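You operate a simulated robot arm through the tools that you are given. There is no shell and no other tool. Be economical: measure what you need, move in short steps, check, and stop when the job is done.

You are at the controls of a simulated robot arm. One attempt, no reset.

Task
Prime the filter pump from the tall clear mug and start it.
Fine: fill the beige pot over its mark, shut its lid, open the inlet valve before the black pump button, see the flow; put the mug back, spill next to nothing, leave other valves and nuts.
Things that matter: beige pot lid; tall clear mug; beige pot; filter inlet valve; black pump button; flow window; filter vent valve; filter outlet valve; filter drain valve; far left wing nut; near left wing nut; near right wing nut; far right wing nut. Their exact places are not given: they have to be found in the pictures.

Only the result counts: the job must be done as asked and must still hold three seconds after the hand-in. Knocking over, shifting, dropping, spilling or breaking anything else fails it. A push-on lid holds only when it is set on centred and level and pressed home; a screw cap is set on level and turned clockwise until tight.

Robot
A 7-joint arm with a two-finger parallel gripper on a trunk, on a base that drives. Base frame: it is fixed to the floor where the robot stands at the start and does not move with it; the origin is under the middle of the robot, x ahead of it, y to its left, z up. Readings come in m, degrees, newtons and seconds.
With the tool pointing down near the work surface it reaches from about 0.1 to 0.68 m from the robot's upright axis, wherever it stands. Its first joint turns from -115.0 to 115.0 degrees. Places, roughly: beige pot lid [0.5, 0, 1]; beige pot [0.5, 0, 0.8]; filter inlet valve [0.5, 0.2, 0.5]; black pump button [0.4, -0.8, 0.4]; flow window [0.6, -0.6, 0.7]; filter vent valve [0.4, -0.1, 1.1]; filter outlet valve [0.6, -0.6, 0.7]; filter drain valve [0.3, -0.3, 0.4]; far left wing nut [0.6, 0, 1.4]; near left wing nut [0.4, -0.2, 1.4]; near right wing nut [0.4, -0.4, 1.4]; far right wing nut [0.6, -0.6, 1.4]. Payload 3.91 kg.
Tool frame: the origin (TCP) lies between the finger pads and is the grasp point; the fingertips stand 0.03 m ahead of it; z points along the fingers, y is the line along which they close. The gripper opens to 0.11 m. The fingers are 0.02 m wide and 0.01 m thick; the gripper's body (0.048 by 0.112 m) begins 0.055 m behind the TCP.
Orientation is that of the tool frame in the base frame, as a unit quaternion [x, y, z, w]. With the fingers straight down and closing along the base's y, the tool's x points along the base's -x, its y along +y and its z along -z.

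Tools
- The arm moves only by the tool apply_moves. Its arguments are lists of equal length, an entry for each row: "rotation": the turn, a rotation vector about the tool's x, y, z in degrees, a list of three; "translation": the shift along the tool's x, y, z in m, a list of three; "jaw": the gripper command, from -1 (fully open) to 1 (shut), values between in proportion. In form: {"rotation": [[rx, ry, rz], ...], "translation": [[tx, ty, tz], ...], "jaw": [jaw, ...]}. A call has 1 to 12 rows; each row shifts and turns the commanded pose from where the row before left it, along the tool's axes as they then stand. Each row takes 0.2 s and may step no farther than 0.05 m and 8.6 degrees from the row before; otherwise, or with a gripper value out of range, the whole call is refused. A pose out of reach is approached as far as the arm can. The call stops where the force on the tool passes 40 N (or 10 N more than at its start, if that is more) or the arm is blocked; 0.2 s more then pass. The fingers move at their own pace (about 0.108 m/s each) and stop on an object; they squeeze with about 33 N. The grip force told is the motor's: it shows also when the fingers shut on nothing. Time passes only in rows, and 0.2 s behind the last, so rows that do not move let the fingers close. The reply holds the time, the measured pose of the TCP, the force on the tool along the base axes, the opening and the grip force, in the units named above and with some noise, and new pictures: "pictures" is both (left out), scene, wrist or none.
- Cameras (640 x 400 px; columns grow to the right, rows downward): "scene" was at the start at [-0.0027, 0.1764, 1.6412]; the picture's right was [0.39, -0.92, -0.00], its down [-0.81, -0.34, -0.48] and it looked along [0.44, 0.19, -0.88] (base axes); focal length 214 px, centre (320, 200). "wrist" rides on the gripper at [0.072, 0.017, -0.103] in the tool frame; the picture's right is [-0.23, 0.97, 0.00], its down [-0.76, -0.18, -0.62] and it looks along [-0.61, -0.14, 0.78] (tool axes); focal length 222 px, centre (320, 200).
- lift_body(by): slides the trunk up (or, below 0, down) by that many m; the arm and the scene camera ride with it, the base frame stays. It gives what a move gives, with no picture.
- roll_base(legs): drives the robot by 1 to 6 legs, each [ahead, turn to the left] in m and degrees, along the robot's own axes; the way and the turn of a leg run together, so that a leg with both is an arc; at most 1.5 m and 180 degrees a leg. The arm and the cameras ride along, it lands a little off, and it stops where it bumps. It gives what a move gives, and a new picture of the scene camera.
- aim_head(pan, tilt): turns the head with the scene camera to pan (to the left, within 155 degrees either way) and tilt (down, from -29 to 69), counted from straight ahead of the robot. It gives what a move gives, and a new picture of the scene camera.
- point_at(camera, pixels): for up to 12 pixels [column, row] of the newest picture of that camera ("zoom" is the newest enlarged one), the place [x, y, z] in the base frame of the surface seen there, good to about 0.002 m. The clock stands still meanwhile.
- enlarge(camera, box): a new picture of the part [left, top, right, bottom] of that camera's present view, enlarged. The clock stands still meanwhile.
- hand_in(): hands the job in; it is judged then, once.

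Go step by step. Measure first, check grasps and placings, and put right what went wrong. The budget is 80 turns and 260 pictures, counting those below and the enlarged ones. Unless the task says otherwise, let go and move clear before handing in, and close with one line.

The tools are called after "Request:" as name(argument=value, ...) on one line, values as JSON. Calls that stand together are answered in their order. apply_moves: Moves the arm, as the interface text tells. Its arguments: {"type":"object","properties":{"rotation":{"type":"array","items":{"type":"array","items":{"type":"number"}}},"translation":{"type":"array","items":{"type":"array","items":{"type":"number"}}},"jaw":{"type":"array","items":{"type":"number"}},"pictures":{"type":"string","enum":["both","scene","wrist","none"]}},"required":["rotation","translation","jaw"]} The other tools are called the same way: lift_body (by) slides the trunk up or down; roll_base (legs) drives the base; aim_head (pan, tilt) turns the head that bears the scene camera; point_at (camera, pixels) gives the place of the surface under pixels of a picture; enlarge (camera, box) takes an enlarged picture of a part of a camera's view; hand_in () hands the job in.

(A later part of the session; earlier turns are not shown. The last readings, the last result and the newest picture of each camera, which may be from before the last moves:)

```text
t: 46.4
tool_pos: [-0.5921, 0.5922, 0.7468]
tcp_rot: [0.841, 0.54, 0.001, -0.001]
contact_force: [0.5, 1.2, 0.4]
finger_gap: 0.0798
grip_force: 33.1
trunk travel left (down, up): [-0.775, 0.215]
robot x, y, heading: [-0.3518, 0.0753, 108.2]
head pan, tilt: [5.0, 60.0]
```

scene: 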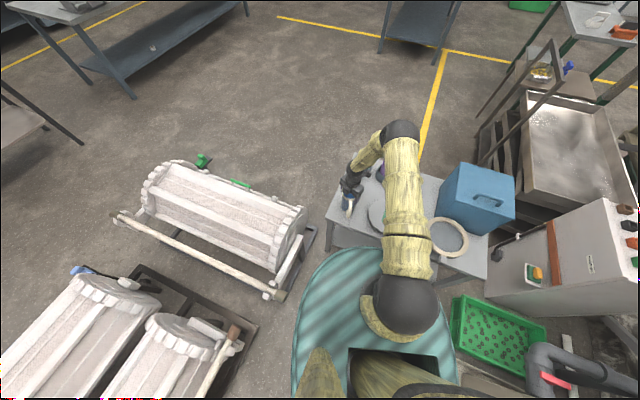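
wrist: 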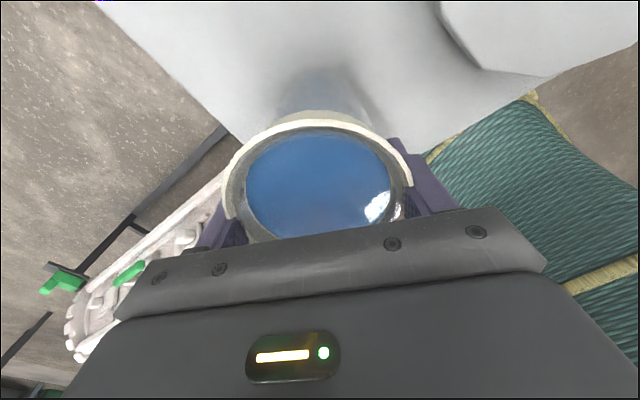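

Gripped (gap 0.080). Lifting 8 mm and rotating about the vertical.

Request:
apply_moves(rotation=[[0, 0, 0], [0, 0, 7], [0, 0, 7], [0, 0, 7], [0, 0, 7], [0, 0, 7], [0, 0, 7], [0, 0, 7], [0, 0, 7], [0, 0, 7], [0, 0, 7], [0, 0, 7]], translation=[[0, 0, -0.008], [0, 0, 0], [0, 0, 0], [0, 0, 0], [0, 0, 0], [0, 0, 0], [0, 0, 0], [0, 0, 0], [0, 0, 0], [0, 0, 0], [0, 0, 0], [0, 0, 0]], jaw=[1, 1, 1, 1, 1, 1, 1, 1, 1, 1, 1, 1], pictures="scene")

Request:
apply_moves(rotation=[[0, 0, 7], [0, 0, 7], [0, 0, 7], [0, 0, 7], [0, 0, 7], [0, 0, 7], [0, 0, 7], [0, 0, 7], [0, 0, 7], [0, 0, 7]], translation=[[0, 0, 0], [0, 0, 0], [0, 0, 0], [0, 0, 0], [0, 0, 0], [0, 0, 0], [0, 0, 0], [0, 0, 0], [0, 0, 0], [0, 0, 0]], jaw=[1, 1, 1, 1, 1, 1, 1, 1, 1, 1])

```text
t: 49.0
tool_pos: [-0.591, 0.5923, 0.7559]
tcp_rot: [0.995, -0.102, 0.001, 0.001]
contact_force: [0.0, -0.3, -7.3]
finger_gap: 0.0798
grip_force: 32.7
trunk travel left (down, up): [-0.775, 0.215]
robot x, y, heading: [-0.3532, 0.0731, 108.3]
head pan, tilt: [5.0, 60.0]
```

scene: 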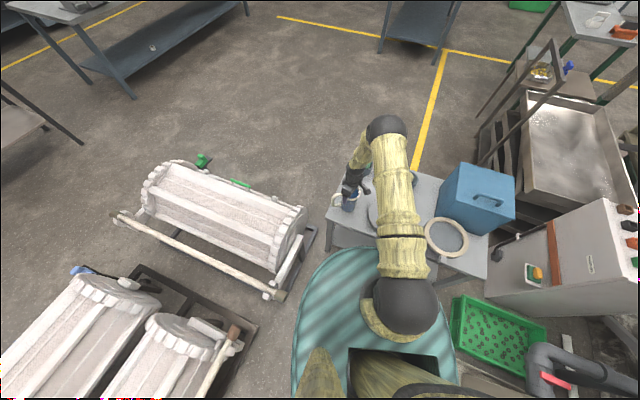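

```text
t: 51.1
tool_pos: [-0.5915, 0.5923, 0.7543]
tcp_rot: [0.756, -0.654, 0.001, 0.0]
contact_force: [-0.4, -0.4, -7.4]
finger_gap: 0.0799
grip_force: 32.3
trunk travel left (down, up): [-0.775, 0.215]
robot x, y, heading: [-0.3561, 0.0726, 108.4]
head pan, tilt: [5.0, 60.0]
```

scene: 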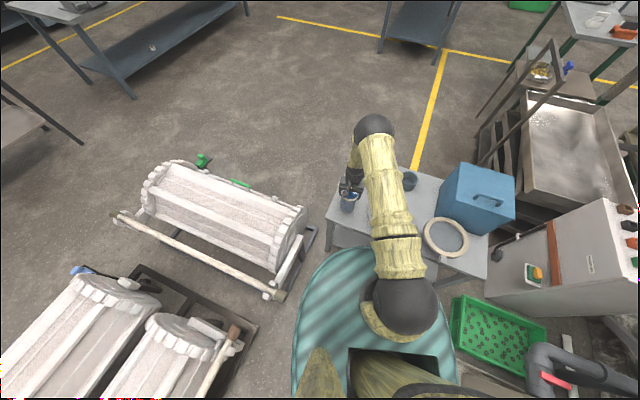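
wrist: 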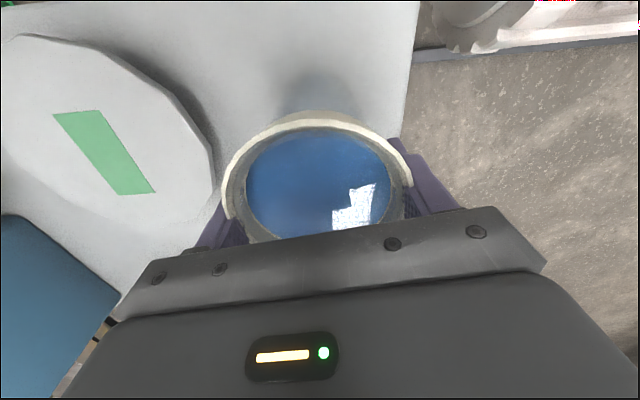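

The mug turned (~147°), so its handle now points away (~140°). Setting it down 8 mm, releasing and rising.

Request:
apply_moves(rotation=[[0, 0, 0], [0, 0, 0], [0, 0, 0], [0, 0, 0], [0, 0, 0], [0, 0, 0], [0, 0, 0], [0, 0, 0], [0, 0, 0]], translation=[[0, 0, 0.005], [0, 0, 0.0025], [0, 0, 0], [0, 0, 0], [0, 0, 0], [0, 0, -0.03], [0, 0, -0.04], [0, 0, -0.045], [0, 0, -0.045]], jaw=[1, 1, 1, 0, -1, -1, -1, -1, -1])

```text
t: 53.1
tool_pos: [-0.5917, 0.5907, 0.909]
tcp_rot: [0.757, -0.653, 0.001, -0.001]
contact_force: [0.0, -0.1, 0.0]
finger_gap: 0.1102
grip_force: 0.1
trunk travel left (down, up): [-0.775, 0.215]
robot x, y, heading: [-0.3516, 0.0685, 108.2]
head pan, tilt: [5.0, 60.0]
```

scene: 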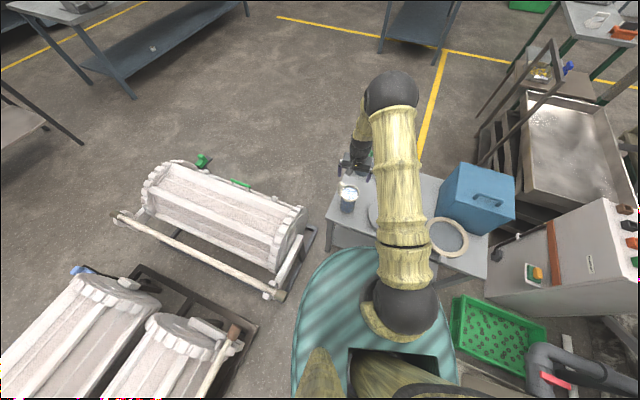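
wrist: 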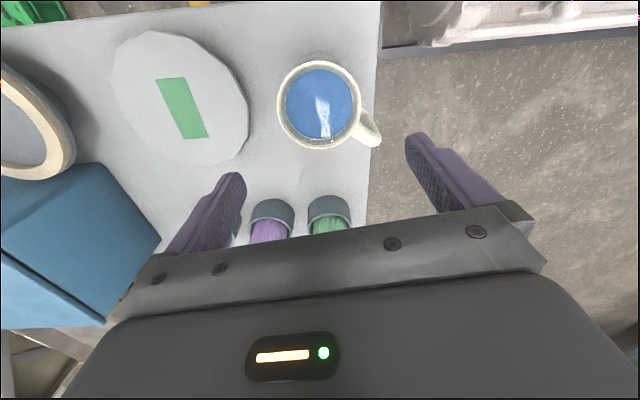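

The mug stands with its handle toward ~150°, away from the robot. Now I'll back the tool toward the robot, yaw 17°, and pitch it to 25° below horizontal for a side grasp.

Request:
apply_moves(rotation=[[0, 0, 0], [0, 0, 0], [0, 0, -8.4], [0, 0, -8.4], [0, -8.1, 0], [0, -8.1, 0], [0, -8.1, 0], [0, -8.1, 0], [0, -8.1, 0], [0, -8.1, 0], [0, -8.1, 0], [0, -8.1, 0]], translation=[[0.0392, -0.0122, 0], [0.0392, -0.0122, 0], [0.0392, -0.0122, 0], [0, 0, 0], [0, 0, 0], [0, 0, 0], [0, 0, 0], [0, 0, 0], [0, 0, 0], [0, 0, 0], [0, 0, 0], [0, 0, 0]], jaw=[-1, -1, -1, -1, -1, -1, -1, -1, -1, -1, -1, -1])

```text
t: 55.8
tool_pos: [-0.5402, 0.488, 0.904]
tcp_rot: [0.713, -0.451, -0.454, -0.287]
contact_force: [-0.8, -0.5, 0.1]
finger_gap: 0.1099
grip_force: 0.1
out of reach, approached as far as the arm can: row 10
trunk travel left (down, up): [-0.775, 0.215]
robot x, y, heading: [-0.3548, 0.0694, 108.2]
head pan, tilt: [5.0, 60.0]
```

scene: 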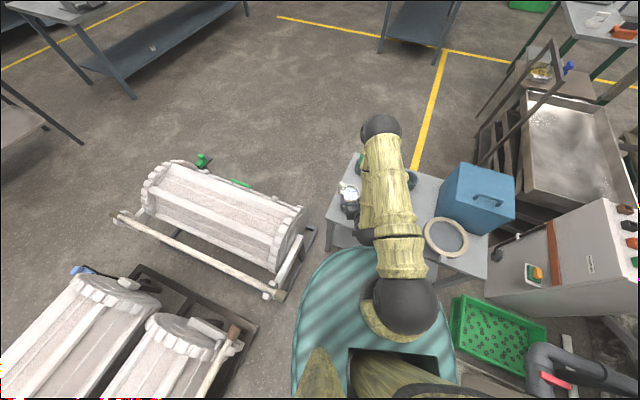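
wrist: 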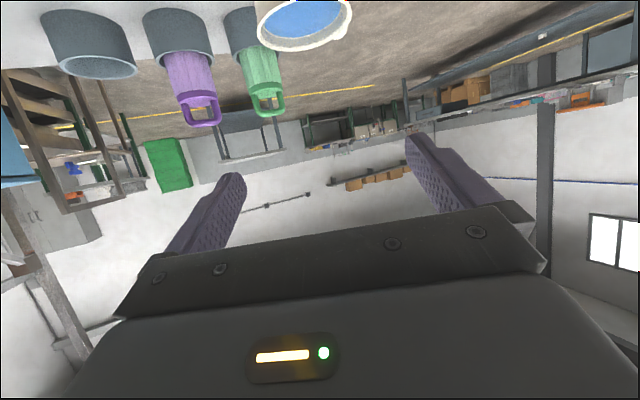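

The tool is now at 25° below horizontal, lined up with the mug (lateral error ≈2 mm). Lowering the trunk by 0.204 to reach grasp height.

Request:
lift_body(by=-0.204)

Request:
enlarge(camera="wrist", box=[0, 0, 640, 400])

Request:
enlarge(camera="scene", box=[280, 120, 440, 220])

```text
t: 58.0
tool_pos: [-0.5409, 0.4873, 0.6996]
tcp_rot: [0.713, -0.452, -0.451, -0.287]
contact_force: [0.1, -0.2, -0.8]
finger_gap: 0.11
grip_force: 0.0
trunk travel left (down, up): [-0.571, 0.419]
robot x, y, heading: [-0.3541, 0.0787, 108.4]
head pan, tilt: [5.0, 60.0]
```

```text
1.00 times, centred on (320, 200) of wrist
```

zoom: 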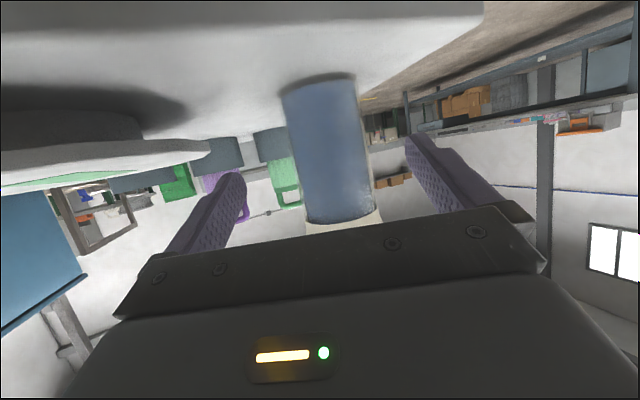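

```text
4.00 times, centred on (360, 170) of scene
```

zoom: 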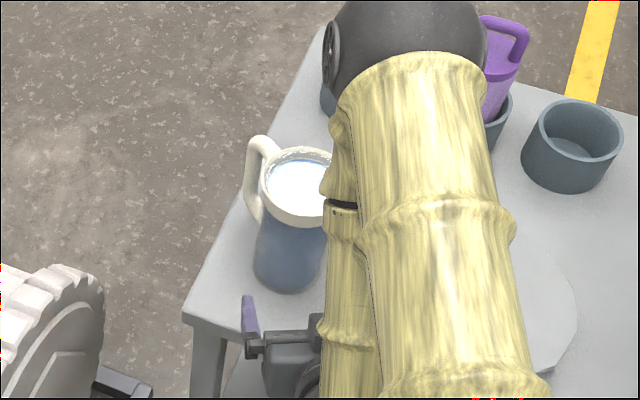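

The mug lies centred between the fingers in the wrist view, with the handle on the far-left clear of the finger path. Advancing 0.103 horizontally and closing.

Request:
apply_moves(rotation=[[0, 0, 0], [0, 0, 0], [0, 0, 0], [0, 0, 0]], translation=[[-0.0109, 0, 0.0233], [-0.0109, 0, 0.0233], [-0.0109, 0, 0.0233], [-0.0109, 0, 0.0233]], jaw=[-1, -1, -1, -1])

```text
t: 59.0
tool_pos: [-0.5842, 0.5817, 0.6997]
tcp_rot: [0.713, -0.452, -0.452, -0.287]
contact_force: [1.0, 0.0, -0.1]
finger_gap: 0.1099
grip_force: 0.1
trunk travel left (down, up): [-0.571, 0.419]
robot x, y, heading: [-0.3562, 0.0746, 108.5]
head pan, tilt: [5.0, 60.0]
```

scene: 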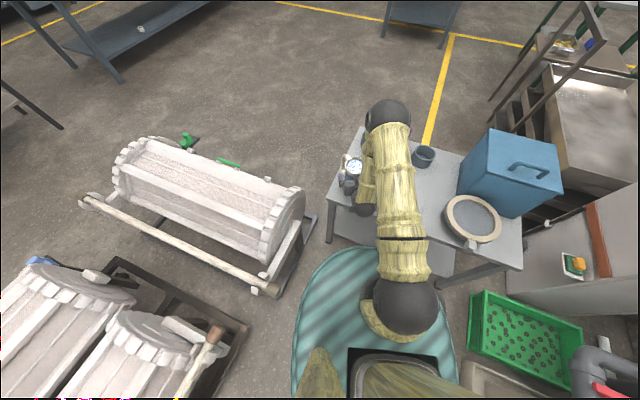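
wrist: 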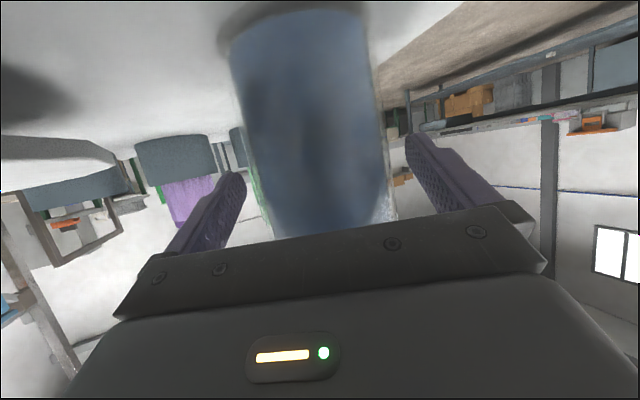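

Mug centred (250–390 px between fingers at 235 and 415). Closing.

Request:
apply_moves(rotation=[[0, 0, 0], [0, 0, 0], [0, 0, 0], [0, 0, 0]], translation=[[0, 0, 0], [0, 0, 0], [0, 0, 0], [0, 0, 0]], jaw=[-0.5, 1, 1, 1], pictures="wrist")

Request:
lift_body(by=0.05)

Request:
enlarge(camera="scene", box=[290, 110, 450, 210])

```text
t: 60.0
tool_pos: [-0.5852, 0.5815, 0.6995]
tcp_rot: [0.713, -0.451, -0.453, -0.287]
contact_force: [-1.9, -0.9, 1.1]
finger_gap: 0.079
grip_force: 33.0
trunk travel left (down, up): [-0.571, 0.419]
robot x, y, heading: [-0.3571, 0.0748, 108.1]
head pan, tilt: [5.0, 60.0]
```

wrist: 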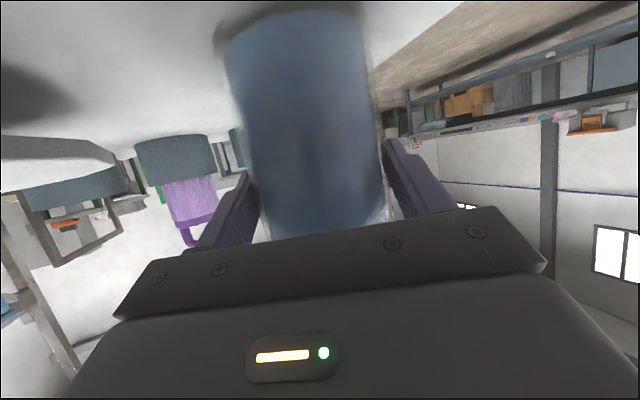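

```text
t: 60.9
tool_pos: [-0.5852, 0.5814, 0.7487]
tcp_rot: [0.714, -0.452, -0.452, -0.287]
contact_force: [-0.3, 0.6, -7.5]
finger_gap: 0.0791
grip_force: 32.6
trunk travel left (down, up): [-0.621, 0.369]
robot x, y, heading: [-0.353, 0.0764, 108.5]
head pan, tilt: [5.0, 60.0]
```

```text
4.00 times, centred on (370, 160) of scene
```

zoom: 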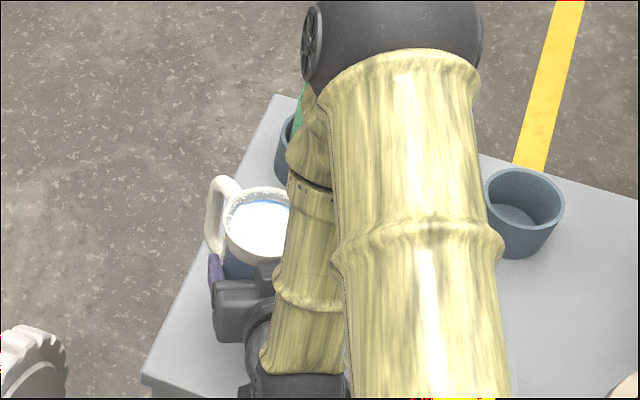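

The mug is held upright with a 7.5 N load. Raising the trunk by 0.36, then backing, turning to heading 0 and rolling toward the pot.

Request:
lift_body(by=0.366)

Request:
roll_base(legs=[[-0.08, 0], [0, -54], [0, -54.3]])

```text
t: 64.4
tool_pos: [-0.5842, 0.58, 1.1152]
tcp_rot: [0.713, -0.452, -0.452, -0.288]
contact_force: [-0.2, 0.4, -7.5]
finger_gap: 0.0789
grip_force: 33.1
trunk travel left (down, up): [-0.987, 0.003]
robot x, y, heading: [-0.3537, 0.0742, 108.4]
head pan, tilt: [5.0, 60.0]
```

```text
t: 69.4
tool_pos: [0.143, 0.2911, 1.1144]
tcp_rot: [-0.238, 0.812, 0.15, 0.512]
contact_force: [0.1, 0.3, -7.1]
finger_gap: 0.0795
grip_force: 32.8
trunk travel left (down, up): [-0.987, 0.003]
robot x, y, heading: [-0.3312, -0.0029, 26.5]
head pan, tilt: [5.0, 60.0]
stopped in leg 3: the robot was blocked; the commanded pose is now the measured one
```

scene: 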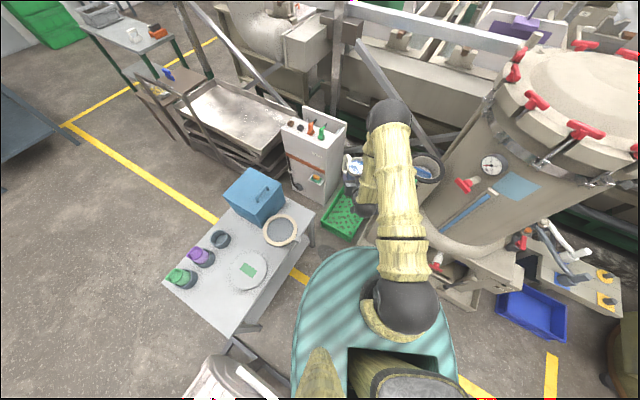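

The base's rear touched the drum again at heading 26.5°. I'll creep forward 0.05 then finish the turn.

Request:
roll_base(legs=[[0.05, 0], [0, -26.5]])

Request:
enlarge(camera="scene", box=[280, 60, 520, 210])

```text
t: 71.7
tool_pos: [0.2702, 0.0759, 1.1138]
tcp_rot: [-0.048, 0.844, 0.03, 0.534]
contact_force: [-0.7, -0.6, -7.1]
finger_gap: 0.0793
grip_force: 33.2
trunk travel left (down, up): [-0.987, 0.003]
robot x, y, heading: [-0.283, 0.018, 0.3]
head pan, tilt: [5.0, 60.0]
```

scene: 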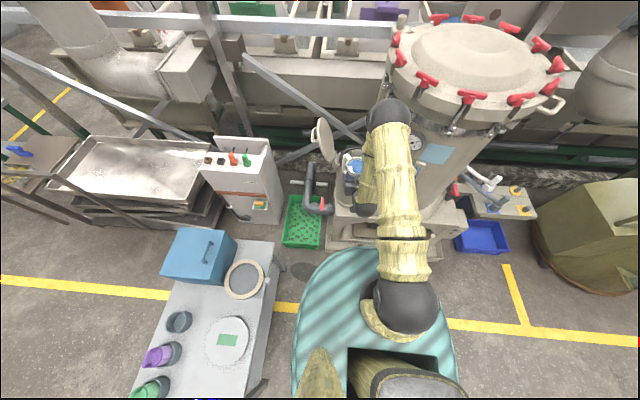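

```text
2.67 times, centred on (400, 135) of scene
```

zoom: 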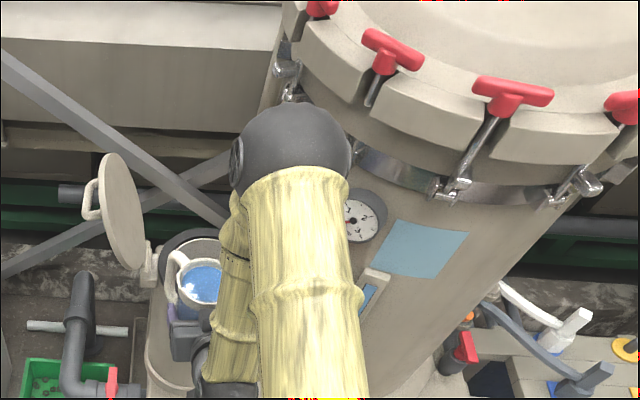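

The mug is upright and facing the pot. I'll check clearance of the elbow from the filter before rolling forward 0.1.

Request:
point_at(camera="scene", pixels=[[388, 112], [398, 100], [427, 82], [420, 105], [416, 143], [392, 60], [343, 165], [360, 165], [410, 130], [352, 158]])

Request:
apply_moves(rotation=[[0, 0, 0], [0, 0, 0], [0, 0, 0]], translation=[[0, -0.01, 0], [0, -0.01, 0], [0, -0.01, 0]], jaw=[1, 1, 1], pictures="scene")

```text
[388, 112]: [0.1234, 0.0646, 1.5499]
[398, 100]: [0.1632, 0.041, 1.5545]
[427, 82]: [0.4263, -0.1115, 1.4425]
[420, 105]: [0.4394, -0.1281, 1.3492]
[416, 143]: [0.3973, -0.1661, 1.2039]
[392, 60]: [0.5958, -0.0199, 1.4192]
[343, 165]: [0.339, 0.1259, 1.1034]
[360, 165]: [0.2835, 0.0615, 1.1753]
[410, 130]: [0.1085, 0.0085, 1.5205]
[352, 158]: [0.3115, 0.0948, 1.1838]
```

```text
t: 72.5
tool_pos: [0.2733, 0.0452, 1.114]
tcp_rot: [-0.048, 0.844, 0.03, 0.534]
contact_force: [-0.1, -0.3, -7.7]
finger_gap: 0.0791
grip_force: 33.3
trunk travel left (down, up): [-0.987, 0.003]
robot x, y, heading: [-0.2837, 0.0183, 0.1]
head pan, tilt: [5.0, 60.0]
```

scene: 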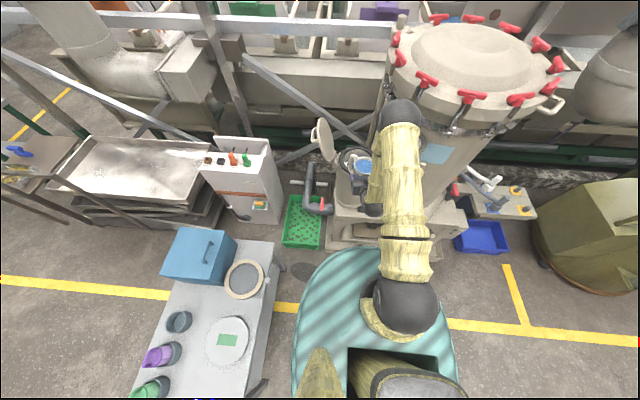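

Clearances are fine (elbow x≈0.15 vs nut x≈0.43). Rolling forward 0.105.

Request:
roll_base(legs=[[0.105, 0]])

Request:
enlarge(camera="scene", box=[280, 80, 480, 205])

Request:
enlarge(camera="wrist", box=[0, 0, 640, 400])

```text
t: 73.6
tool_pos: [0.3769, 0.0454, 1.1139]
tcp_rot: [-0.048, 0.844, 0.03, 0.533]
contact_force: [-0.1, -0.6, -6.8]
finger_gap: 0.0793
grip_force: 32.5
trunk travel left (down, up): [-0.987, 0.003]
robot x, y, heading: [-0.1831, 0.0201, -0.0]
head pan, tilt: [5.0, 60.0]
```

scene: 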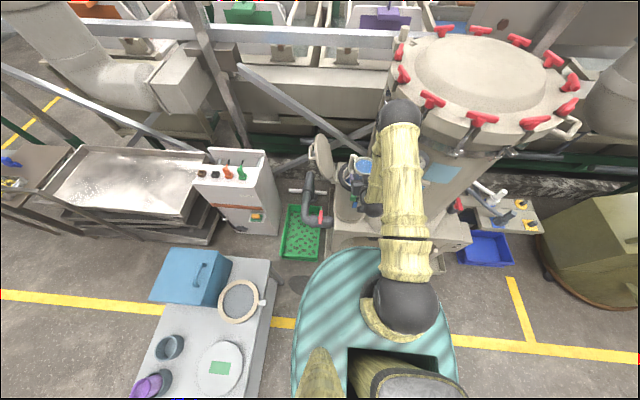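

```text
3.20 times, centred on (380, 142) of scene
```

zoom: 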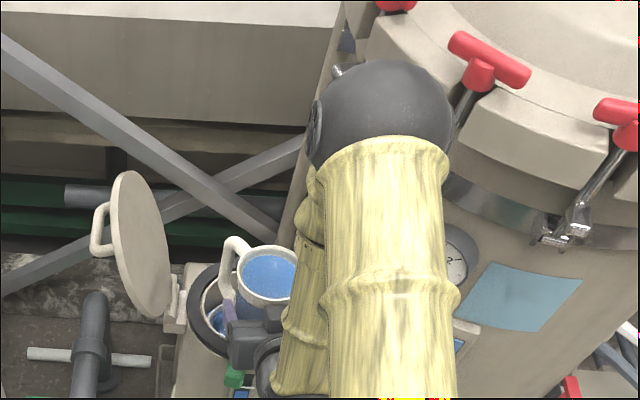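

```text
1.00 times, centred on (320, 200) of wrist
```

zoom: 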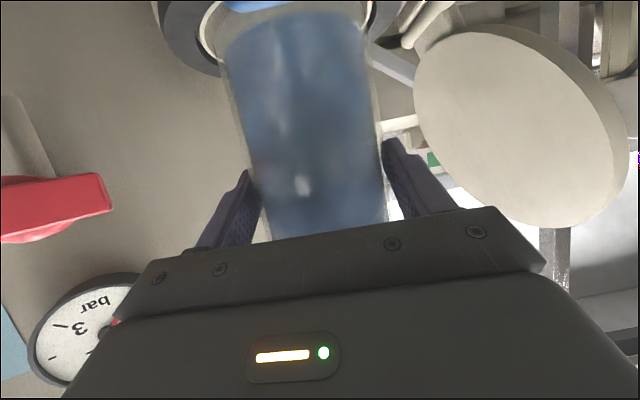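

The mug's lip is over the pot, pour axis centred at y≈0.055. Tilting forward in small steps to 40°.

Request:
apply_moves(rotation=[[0, 4, 0], [0, 4, 0], [0, 3, 0], [0, 3, 0], [0, 3, 0], [0, 3, 0], [0, 3, 0], [0, 3, 0], [0, 3, 0], [0, 3, 0], [0, 4, 0], [0, 4, 0]], translation=[[0, 0, 0], [0, 0, 0], [0, 0, 0], [0, 0, 0], [0, 0, 0], [0, 0, 0], [0, 0, 0], [0, 0, 0], [0, 0, 0], [0, 0, 0], [0, 0, 0], [0, 0, 0]], jaw=[1, 1, 1, 1, 1, 1, 1, 1, 1, 1, 1, 1])

Request:
enlarge(camera="scene", box=[300, 120, 460, 220])

```text
t: 76.2
tool_pos: [0.3758, 0.0452, 1.1142]
tcp_rot: [-0.057, 0.976, 0.012, 0.212]
contact_force: [0.1, -0.6, -5.9]
finger_gap: 0.0791
grip_force: 32.9
trunk travel left (down, up): [-0.987, 0.003]
robot x, y, heading: [-0.1799, 0.0223, 0.1]
head pan, tilt: [5.0, 60.0]
```

scene: 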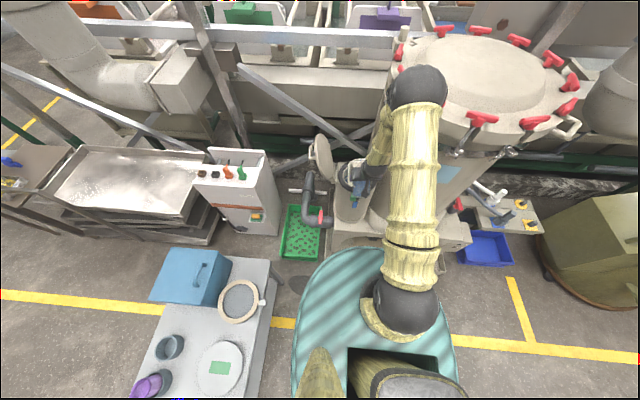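
wrist: 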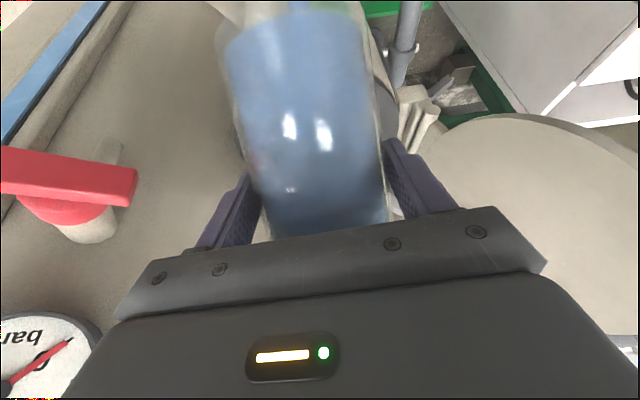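

```text
4.00 times, centred on (380, 170) of scene
```

zoom: 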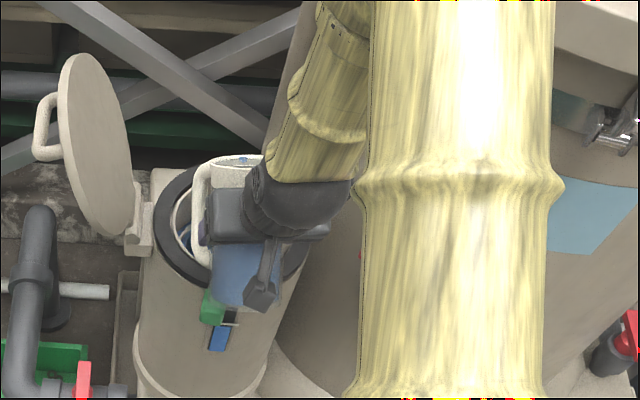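

Tilt is ≈41°, load dropped to 5.9 N, no spill visible. Checking elbow clearance to the filter's wing nuts while continuing to ~60°.

Request:
point_at(camera="scene", pixels=[[420, 80], [440, 85], [440, 100], [480, 118], [455, 130]])

Request:
apply_moves(rotation=[[0, 3, 0], [0, 3, 0], [0, 3, 0], [0, 3, 0], [0, 3, 0], [0, 3, 0], [0, 2, 0], [0, 0, 0], [0, 0, 0]], translation=[[0, 0, 0], [0, 0, 0], [0, 0, 0], [0, 0, 0], [0, 0, 0], [0, 0, 0], [0, 0, 0], [0, 0, 0], [0, 0, 0]], jaw=[1, 1, 1, 1, 1, 1, 1, 1, 1])

Request:
enlarge(camera="scene", box=[310, 140, 406, 200])

```text
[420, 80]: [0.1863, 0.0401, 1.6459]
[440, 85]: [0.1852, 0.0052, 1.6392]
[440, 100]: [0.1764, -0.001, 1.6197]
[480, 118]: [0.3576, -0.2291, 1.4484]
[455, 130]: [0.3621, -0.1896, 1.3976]
```

```text
t: 78.2
tool_pos: [0.3759, 0.0448, 1.1142]
tcp_rot: [-0.057, 0.998, 0.003, 0.04]
contact_force: [-0.3, -1.0, -4.3]
finger_gap: 0.0793
grip_force: 32.7
trunk travel left (down, up): [-0.987, 0.003]
robot x, y, heading: [-0.1831, 0.019, -0.1]
head pan, tilt: [5.0, 60.0]
```

scene: 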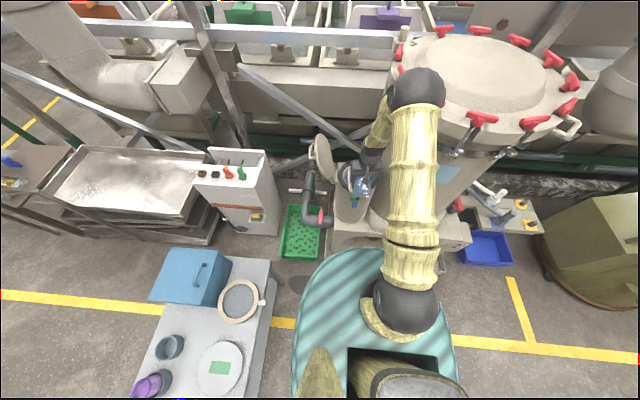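
wrist: 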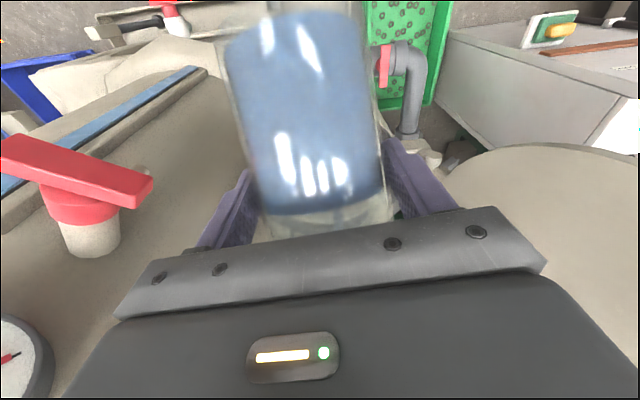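

```text
6.67 times, centred on (358, 170) of scene
```

zoom: 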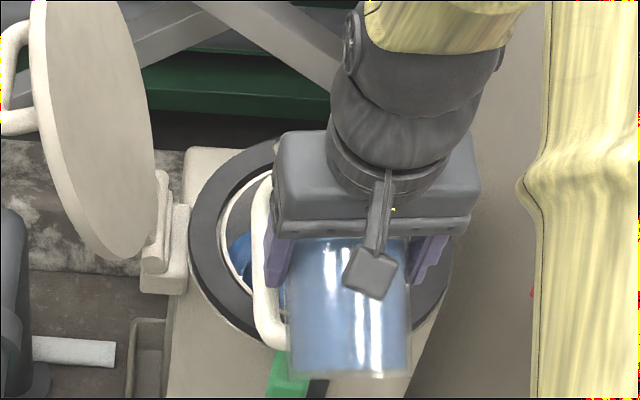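

Tilt ≈60°; about 0.31 L poured with no stray water visible. Pouring another 16°.

Request:
apply_moves(rotation=[[0, 3, 0], [0, 3, 0], [0, 3, 0], [0, 3, 0], [0, 2, 0], [0, 2, 0], [0, 0, 0], [0, 0, 0], [0, 0, 0]], translation=[[0, 0, 0], [0, 0, 0], [0, 0, 0], [0, 0, 0], [0, 0, 0], [0, 0, 0], [0, 0, 0], [0, 0, 0], [0, 0, 0]], jaw=[1, 1, 1, 1, 1, 1, 1, 1, 1])

Request:
enlarge(camera="scene", box=[310, 140, 406, 200])

```text
t: 80.2
tool_pos: [0.3756, 0.045, 1.1153]
tcp_rot: [-0.057, 0.993, -0.006, -0.098]
contact_force: [0.4, -0.6, -3.2]
finger_gap: 0.0791
grip_force: 33.1
trunk travel left (down, up): [-0.987, 0.003]
robot x, y, heading: [-0.1803, 0.0173, 0.2]
head pan, tilt: [5.0, 60.0]
```

scene: 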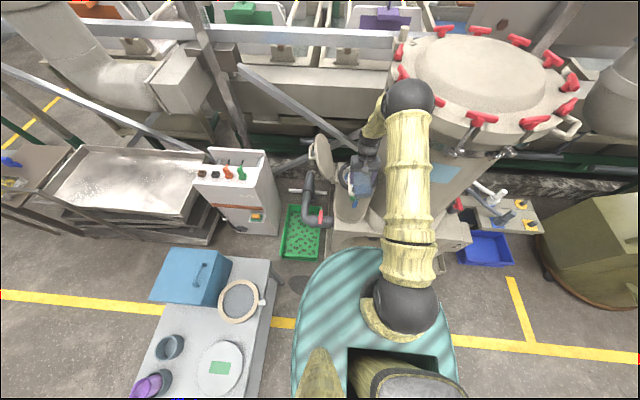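
wrist: 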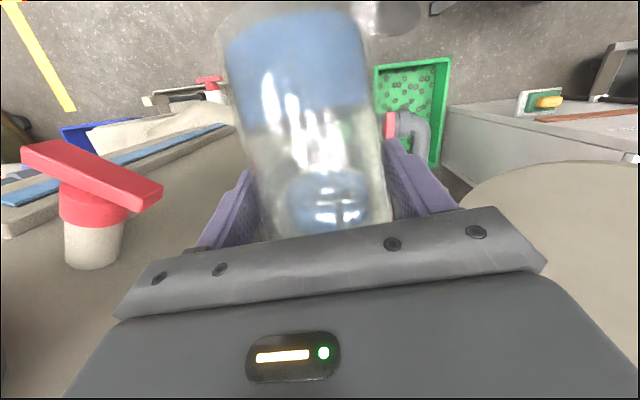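

```text
6.67 times, centred on (358, 170) of scene
```

zoom: 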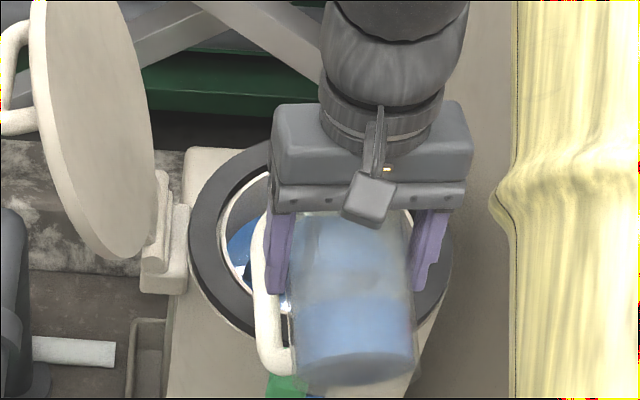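

Tilt ≈77° with load 3.2 N — most of the water is in. Returning the mug upright and checking the sight glass.

Request:
apply_moves(rotation=[[0, -6, 0], [0, -6, 0], [0, -6.5, 0], [0, -6.5, 0], [0, -6.5, 0], [0, -6.5, 0], [0, -6.5, 0], [0, -6.5, 0], [0, -6.5, 0], [0, -6.5, 0], [0, -6.5, 0], [0, -6.5, 0]], translation=[[0, 0, 0], [0, 0, 0], [0, 0, 0], [0, 0, 0], [0, 0, 0], [0, 0, 0], [0, 0, 0], [0, 0, 0], [0, 0, 0], [0, 0, 0], [0, 0, 0], [0, 0, 0]], jaw=[1, 1, 1, 1, 1, 1, 1, 1, 1, 1, 1, 1], pictures="scene")

Request:
roll_base(legs=[[-0.13, 0]])

Request:
enlarge(camera="scene", box=[300, 120, 460, 220])

```text
t: 82.8
tool_pos: [0.3762, 0.044, 1.1147]
tcp_rot: [-0.048, 0.839, 0.031, 0.542]
contact_force: [1.1, 0.2, -3.4]
finger_gap: 0.0787
grip_force: 33.3
trunk travel left (down, up): [-0.987, 0.003]
robot x, y, heading: [-0.1782, 0.0174, -0.2]
head pan, tilt: [5.0, 60.0]
```

scene: 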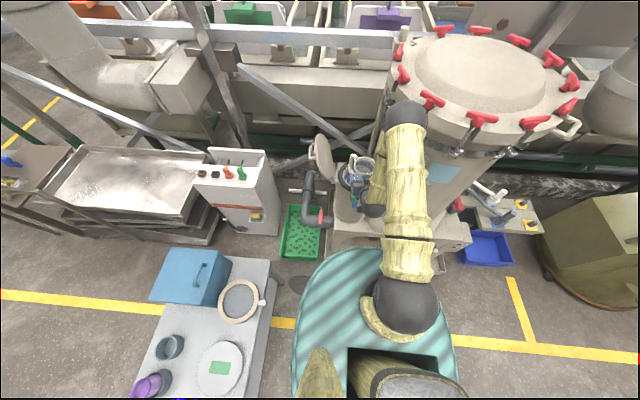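

```text
t: 84.1
tool_pos: [0.243, 0.044, 1.1152]
tcp_rot: [-0.048, 0.839, 0.031, 0.542]
contact_force: [-0.5, -0.2, -2.4]
finger_gap: 0.079
grip_force: 33.2
trunk travel left (down, up): [-0.987, 0.003]
robot x, y, heading: [-0.3096, 0.0198, -0.1]
head pan, tilt: [5.0, 60.0]
```

scene: 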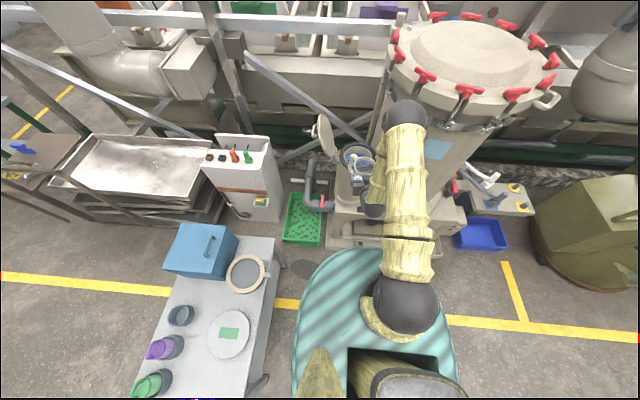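

```text
4.00 times, centred on (380, 170) of scene
```

zoom: 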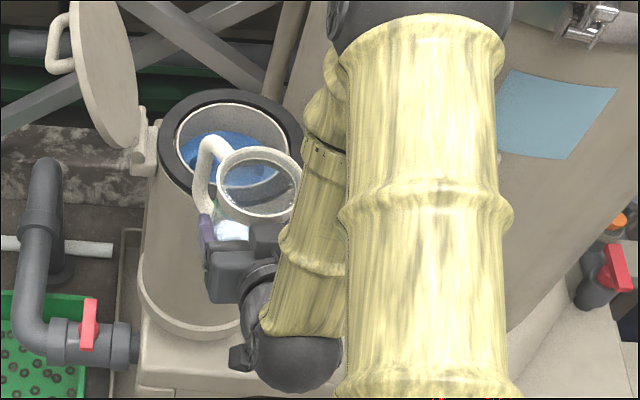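

The arm hides the sight glass. I'll turn left toward the table (from slightly forward to spare the rear) and aim the head back at the pot.

Request:
roll_base(legs=[[0.02, 0], [0, 50]])

Request:
aim_head(pan=-48, tilt=52)

Request:
enlarge(camera="scene", box=[240, 100, 400, 200])

```text
t: 87.2
tool_pos: [0.0428, 0.466, 1.1145]
tcp_rot: [-0.402, 0.738, 0.259, 0.476]
contact_force: [0.1, -0.3, -2.7]
finger_gap: 0.0789
grip_force: 33.5
trunk travel left (down, up): [-0.987, 0.003]
robot x, y, heading: [-0.2917, 0.0186, 50.6]
head pan, tilt: [5.0, 60.0]
```

scene: 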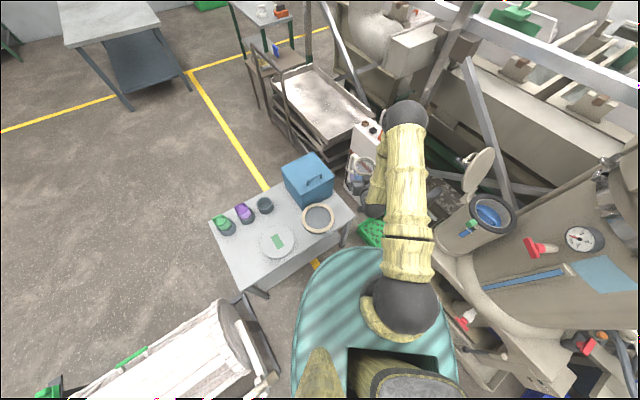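

```text
t: 88.4
tool_pos: [0.0435, 0.4665, 1.1141]
tcp_rot: [-0.402, 0.738, 0.259, 0.476]
contact_force: [0.2, -0.3, -2.7]
finger_gap: 0.0788
grip_force: 32.6
trunk travel left (down, up): [-0.987, 0.003]
robot x, y, heading: [-0.291, 0.0225, 50.7]
head pan, tilt: [-48.0, 52.0]
```

scene: 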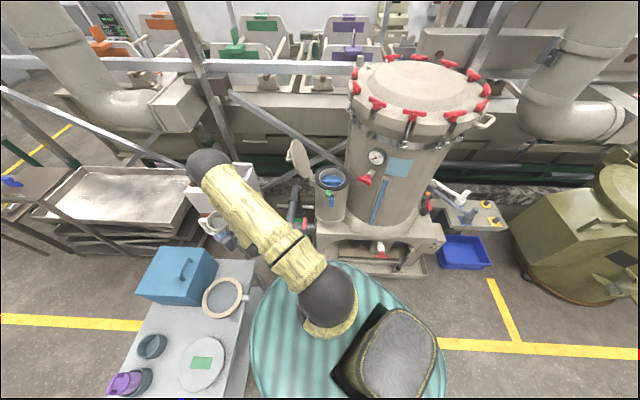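

```text
4.00 times, centred on (320, 150) of scene
```

zoom: 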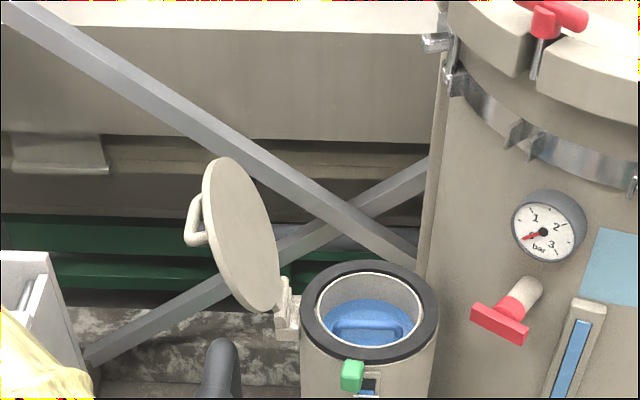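

Request:
enlarge(camera="scene", box=[305, 165, 361, 220])

```text
7.27 times, centred on (333, 192) of scene
```

zoom: 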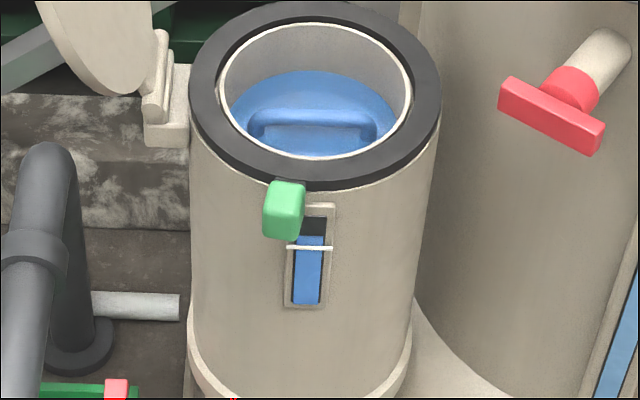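

The level now stands above the white mark. Next, return the mug: turn to the table and roll in.

Request:
roll_base(legs=[[0, 57.5], [0.06, 0]])

Request:
aim_head(pan=10, tilt=60)

```text
t: 91.9
tool_pos: [-0.5016, 0.5935, 1.1157]
tcp_rot: [0.707, -0.455, -0.455, -0.293]
contact_force: [0.2, -0.2, -2.8]
finger_gap: 0.0792
grip_force: 33.1
trunk travel left (down, up): [-0.987, 0.003]
robot x, y, heading: [-0.3058, 0.0752, 107.8]
head pan, tilt: [-48.0, 52.0]
```

scene: 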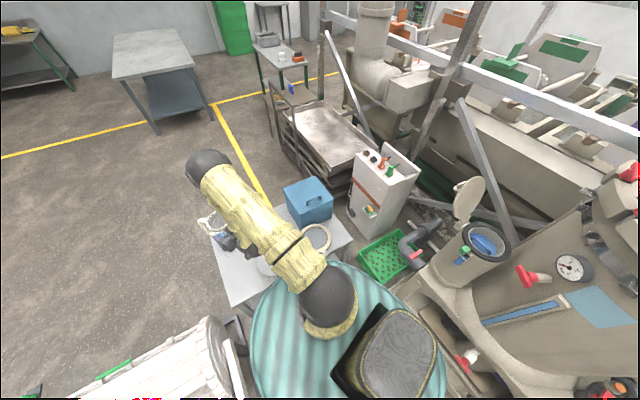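

```text
t: 93.2
tool_pos: [-0.5021, 0.5959, 1.115]
tcp_rot: [0.707, -0.455, -0.456, -0.293]
contact_force: [-0.2, -0.7, -2.6]
finger_gap: 0.0789
grip_force: 32.7
trunk travel left (down, up): [-0.987, 0.003]
robot x, y, heading: [-0.3052, 0.0749, 107.5]
head pan, tilt: [10.0, 60.0]
```

scene: 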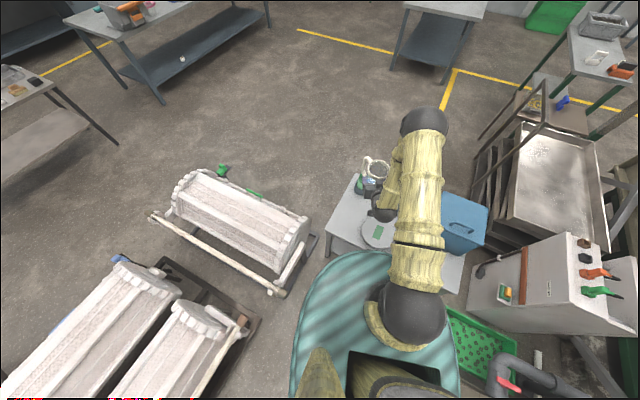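

TCP is ~8 cm off the original grasp spot. Shifting the arm sideways, squaring the mug, then lowering most of the way.

Request:
apply_moves(rotation=[[0, 0, 0], [0, 0, 0], [0, 0, 0], [0, 0.6, 0]], translation=[[-0.0029, 0.0272, 0.0065], [-0.0029, 0.0272, 0.0065], [-0.0029, 0.0272, 0.0065], [0, 0, 0]], jaw=[1, 1, 1, 1], pictures="none")

Request:
lift_body(by=-0.36)

Request:
enlarge(camera="scene", box=[280, 100, 440, 200])

```text
t: 94.2
tool_pos: [-0.5843, 0.5811, 1.1155]
tcp_rot: [0.709, -0.457, -0.452, -0.291]
contact_force: [0.2, -1.3, -2.8]
finger_gap: 0.0787
grip_force: 32.7
trunk travel left (down, up): [-0.987, 0.003]
robot x, y, heading: [-0.3058, 0.0743, 107.6]
head pan, tilt: [10.0, 60.0]
```

```text
t: 97.7
tool_pos: [-0.5847, 0.5806, 0.7547]
tcp_rot: [0.708, -0.457, -0.452, -0.292]
contact_force: [0.0, 0.4, -2.0]
finger_gap: 0.0789
grip_force: 33.3
trunk travel left (down, up): [-0.627, 0.363]
robot x, y, heading: [-0.3068, 0.073, 107.9]
head pan, tilt: [10.0, 60.0]
```

```text
4.00 times, centred on (360, 150) of scene
```

zoom: 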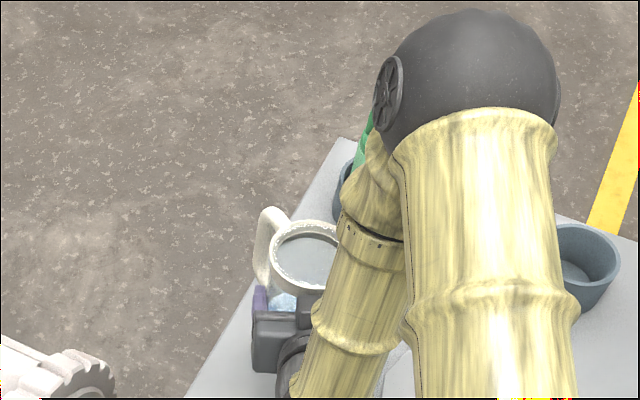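

Directly over its original place. Lowering the last 5.4 cm and touching down gently.

Request:
lift_body(by=-0.0535)

Request:
apply_moves(rotation=[[0, 0, 0], [0, 0, 0]], translation=[[0.0009, 0, 0.0004], [0.0005, 0, 0.0002]], jaw=[1, 1], pictures="wrist")

```text
t: 98.6
tool_pos: [-0.5837, 0.5826, 0.7006]
tcp_rot: [0.709, -0.457, -0.451, -0.291]
contact_force: [0.5, 0.5, -2.4]
finger_gap: 0.0785
grip_force: 33.0
trunk travel left (down, up): [-0.574, 0.416]
robot x, y, heading: [-0.3089, 0.074, 108.1]
head pan, tilt: [10.0, 60.0]
```

```text
t: 99.2
tool_pos: [-0.5855, 0.5813, 0.7004]
tcp_rot: [0.708, -0.457, -0.452, -0.292]
contact_force: [0.7, -2.5, 10.8]
finger_gap: 0.0789
grip_force: 33.4
trunk travel left (down, up): [-0.574, 0.416]
robot x, y, heading: [-0.3077, 0.076, 108.0]
head pan, tilt: [10.0, 60.0]
```

wrist: 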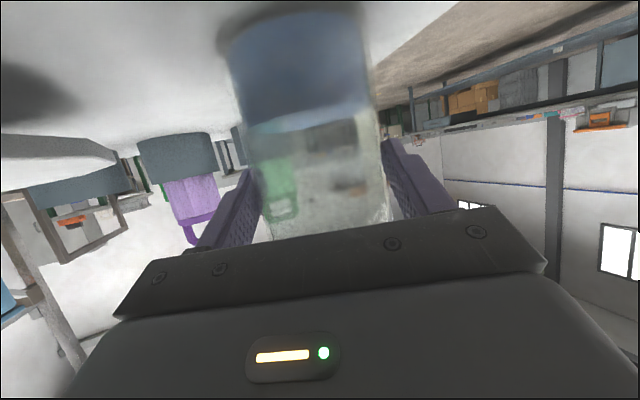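

The mug is on the table (+10.8 N up). Opening and backing out horizontally, then raising the trunk.

Request:
apply_moves(rotation=[[0, 0, 0], [0, 0, 0], [0, 0, 0], [0, 0, 0], [0, 0, 0], [0, 0, 0]], translation=[[0, 0, 0], [0, 0, 0], [0.0105, 0, -0.0228], [0.0146, 0, -0.0317], [0.0146, 0, -0.0317], [0.0146, 0, -0.0317]], jaw=[-0.2, -1, -1, -1, -1, -1], pictures="wrist")

Request:
lift_body(by=0.4)

Request:
enlarge(camera="scene", box=[280, 100, 440, 220])

```text
t: 100.6
tool_pos: [-0.5303, 0.4639, 0.7008]
tcp_rot: [0.709, -0.457, -0.452, -0.291]
contact_force: [1.1, 0.1, -0.1]
finger_gap: 0.11
grip_force: 0.0
trunk travel left (down, up): [-0.574, 0.416]
robot x, y, heading: [-0.3081, 0.0734, 107.6]
head pan, tilt: [10.0, 60.0]
```

wrist: 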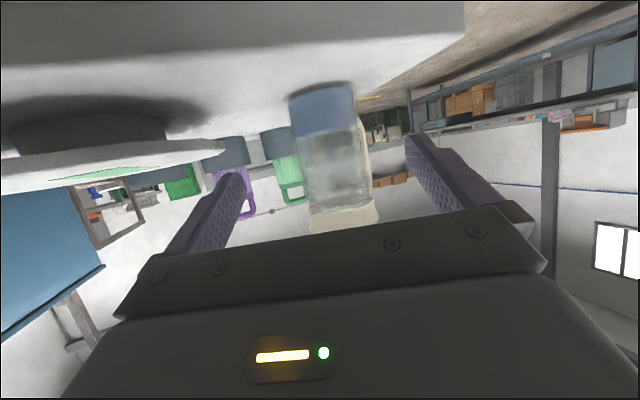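

```text
t: 104.5
tool_pos: [-0.5305, 0.4628, 1.1005]
tcp_rot: [0.709, -0.457, -0.452, -0.291]
contact_force: [0.5, -0.7, -0.1]
finger_gap: 0.1098
grip_force: 0.1
trunk travel left (down, up): [-0.974, 0.016]
robot x, y, heading: [-0.3098, 0.0738, 107.8]
head pan, tilt: [10.0, 60.0]
```

```text
3.33 times, centred on (360, 160) of scene
```

zoom: 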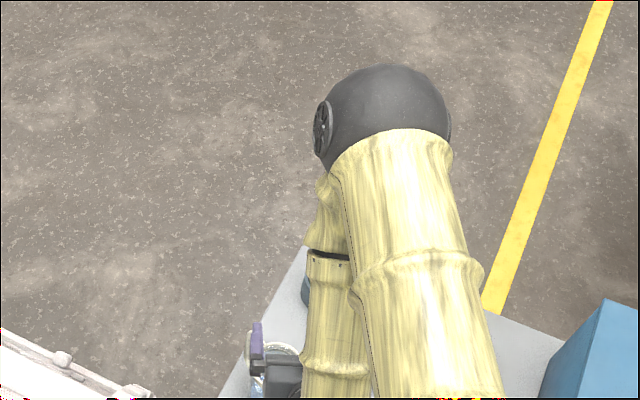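

The mug is back upright. Now I'll drive back toward the pot to shut the lid.

Request:
roll_base(legs=[[-0.03, 0], [0, -54], [0, -53.5], [0.15, 0]])

```text
t: 111.0
tool_pos: [0.2863, 0.1457, 1.1012]
tcp_rot: [-0.054, 0.842, 0.034, 0.536]
contact_force: [0.0, 0.6, 0.9]
finger_gap: 0.11
grip_force: 0.2
trunk travel left (down, up): [-0.974, 0.016]
robot x, y, heading: [-0.1532, 0.0459, 1.1]
head pan, tilt: [10.0, 60.0]
```

scene: 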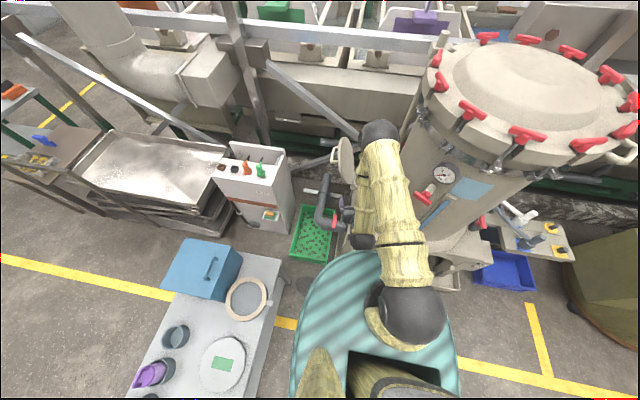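

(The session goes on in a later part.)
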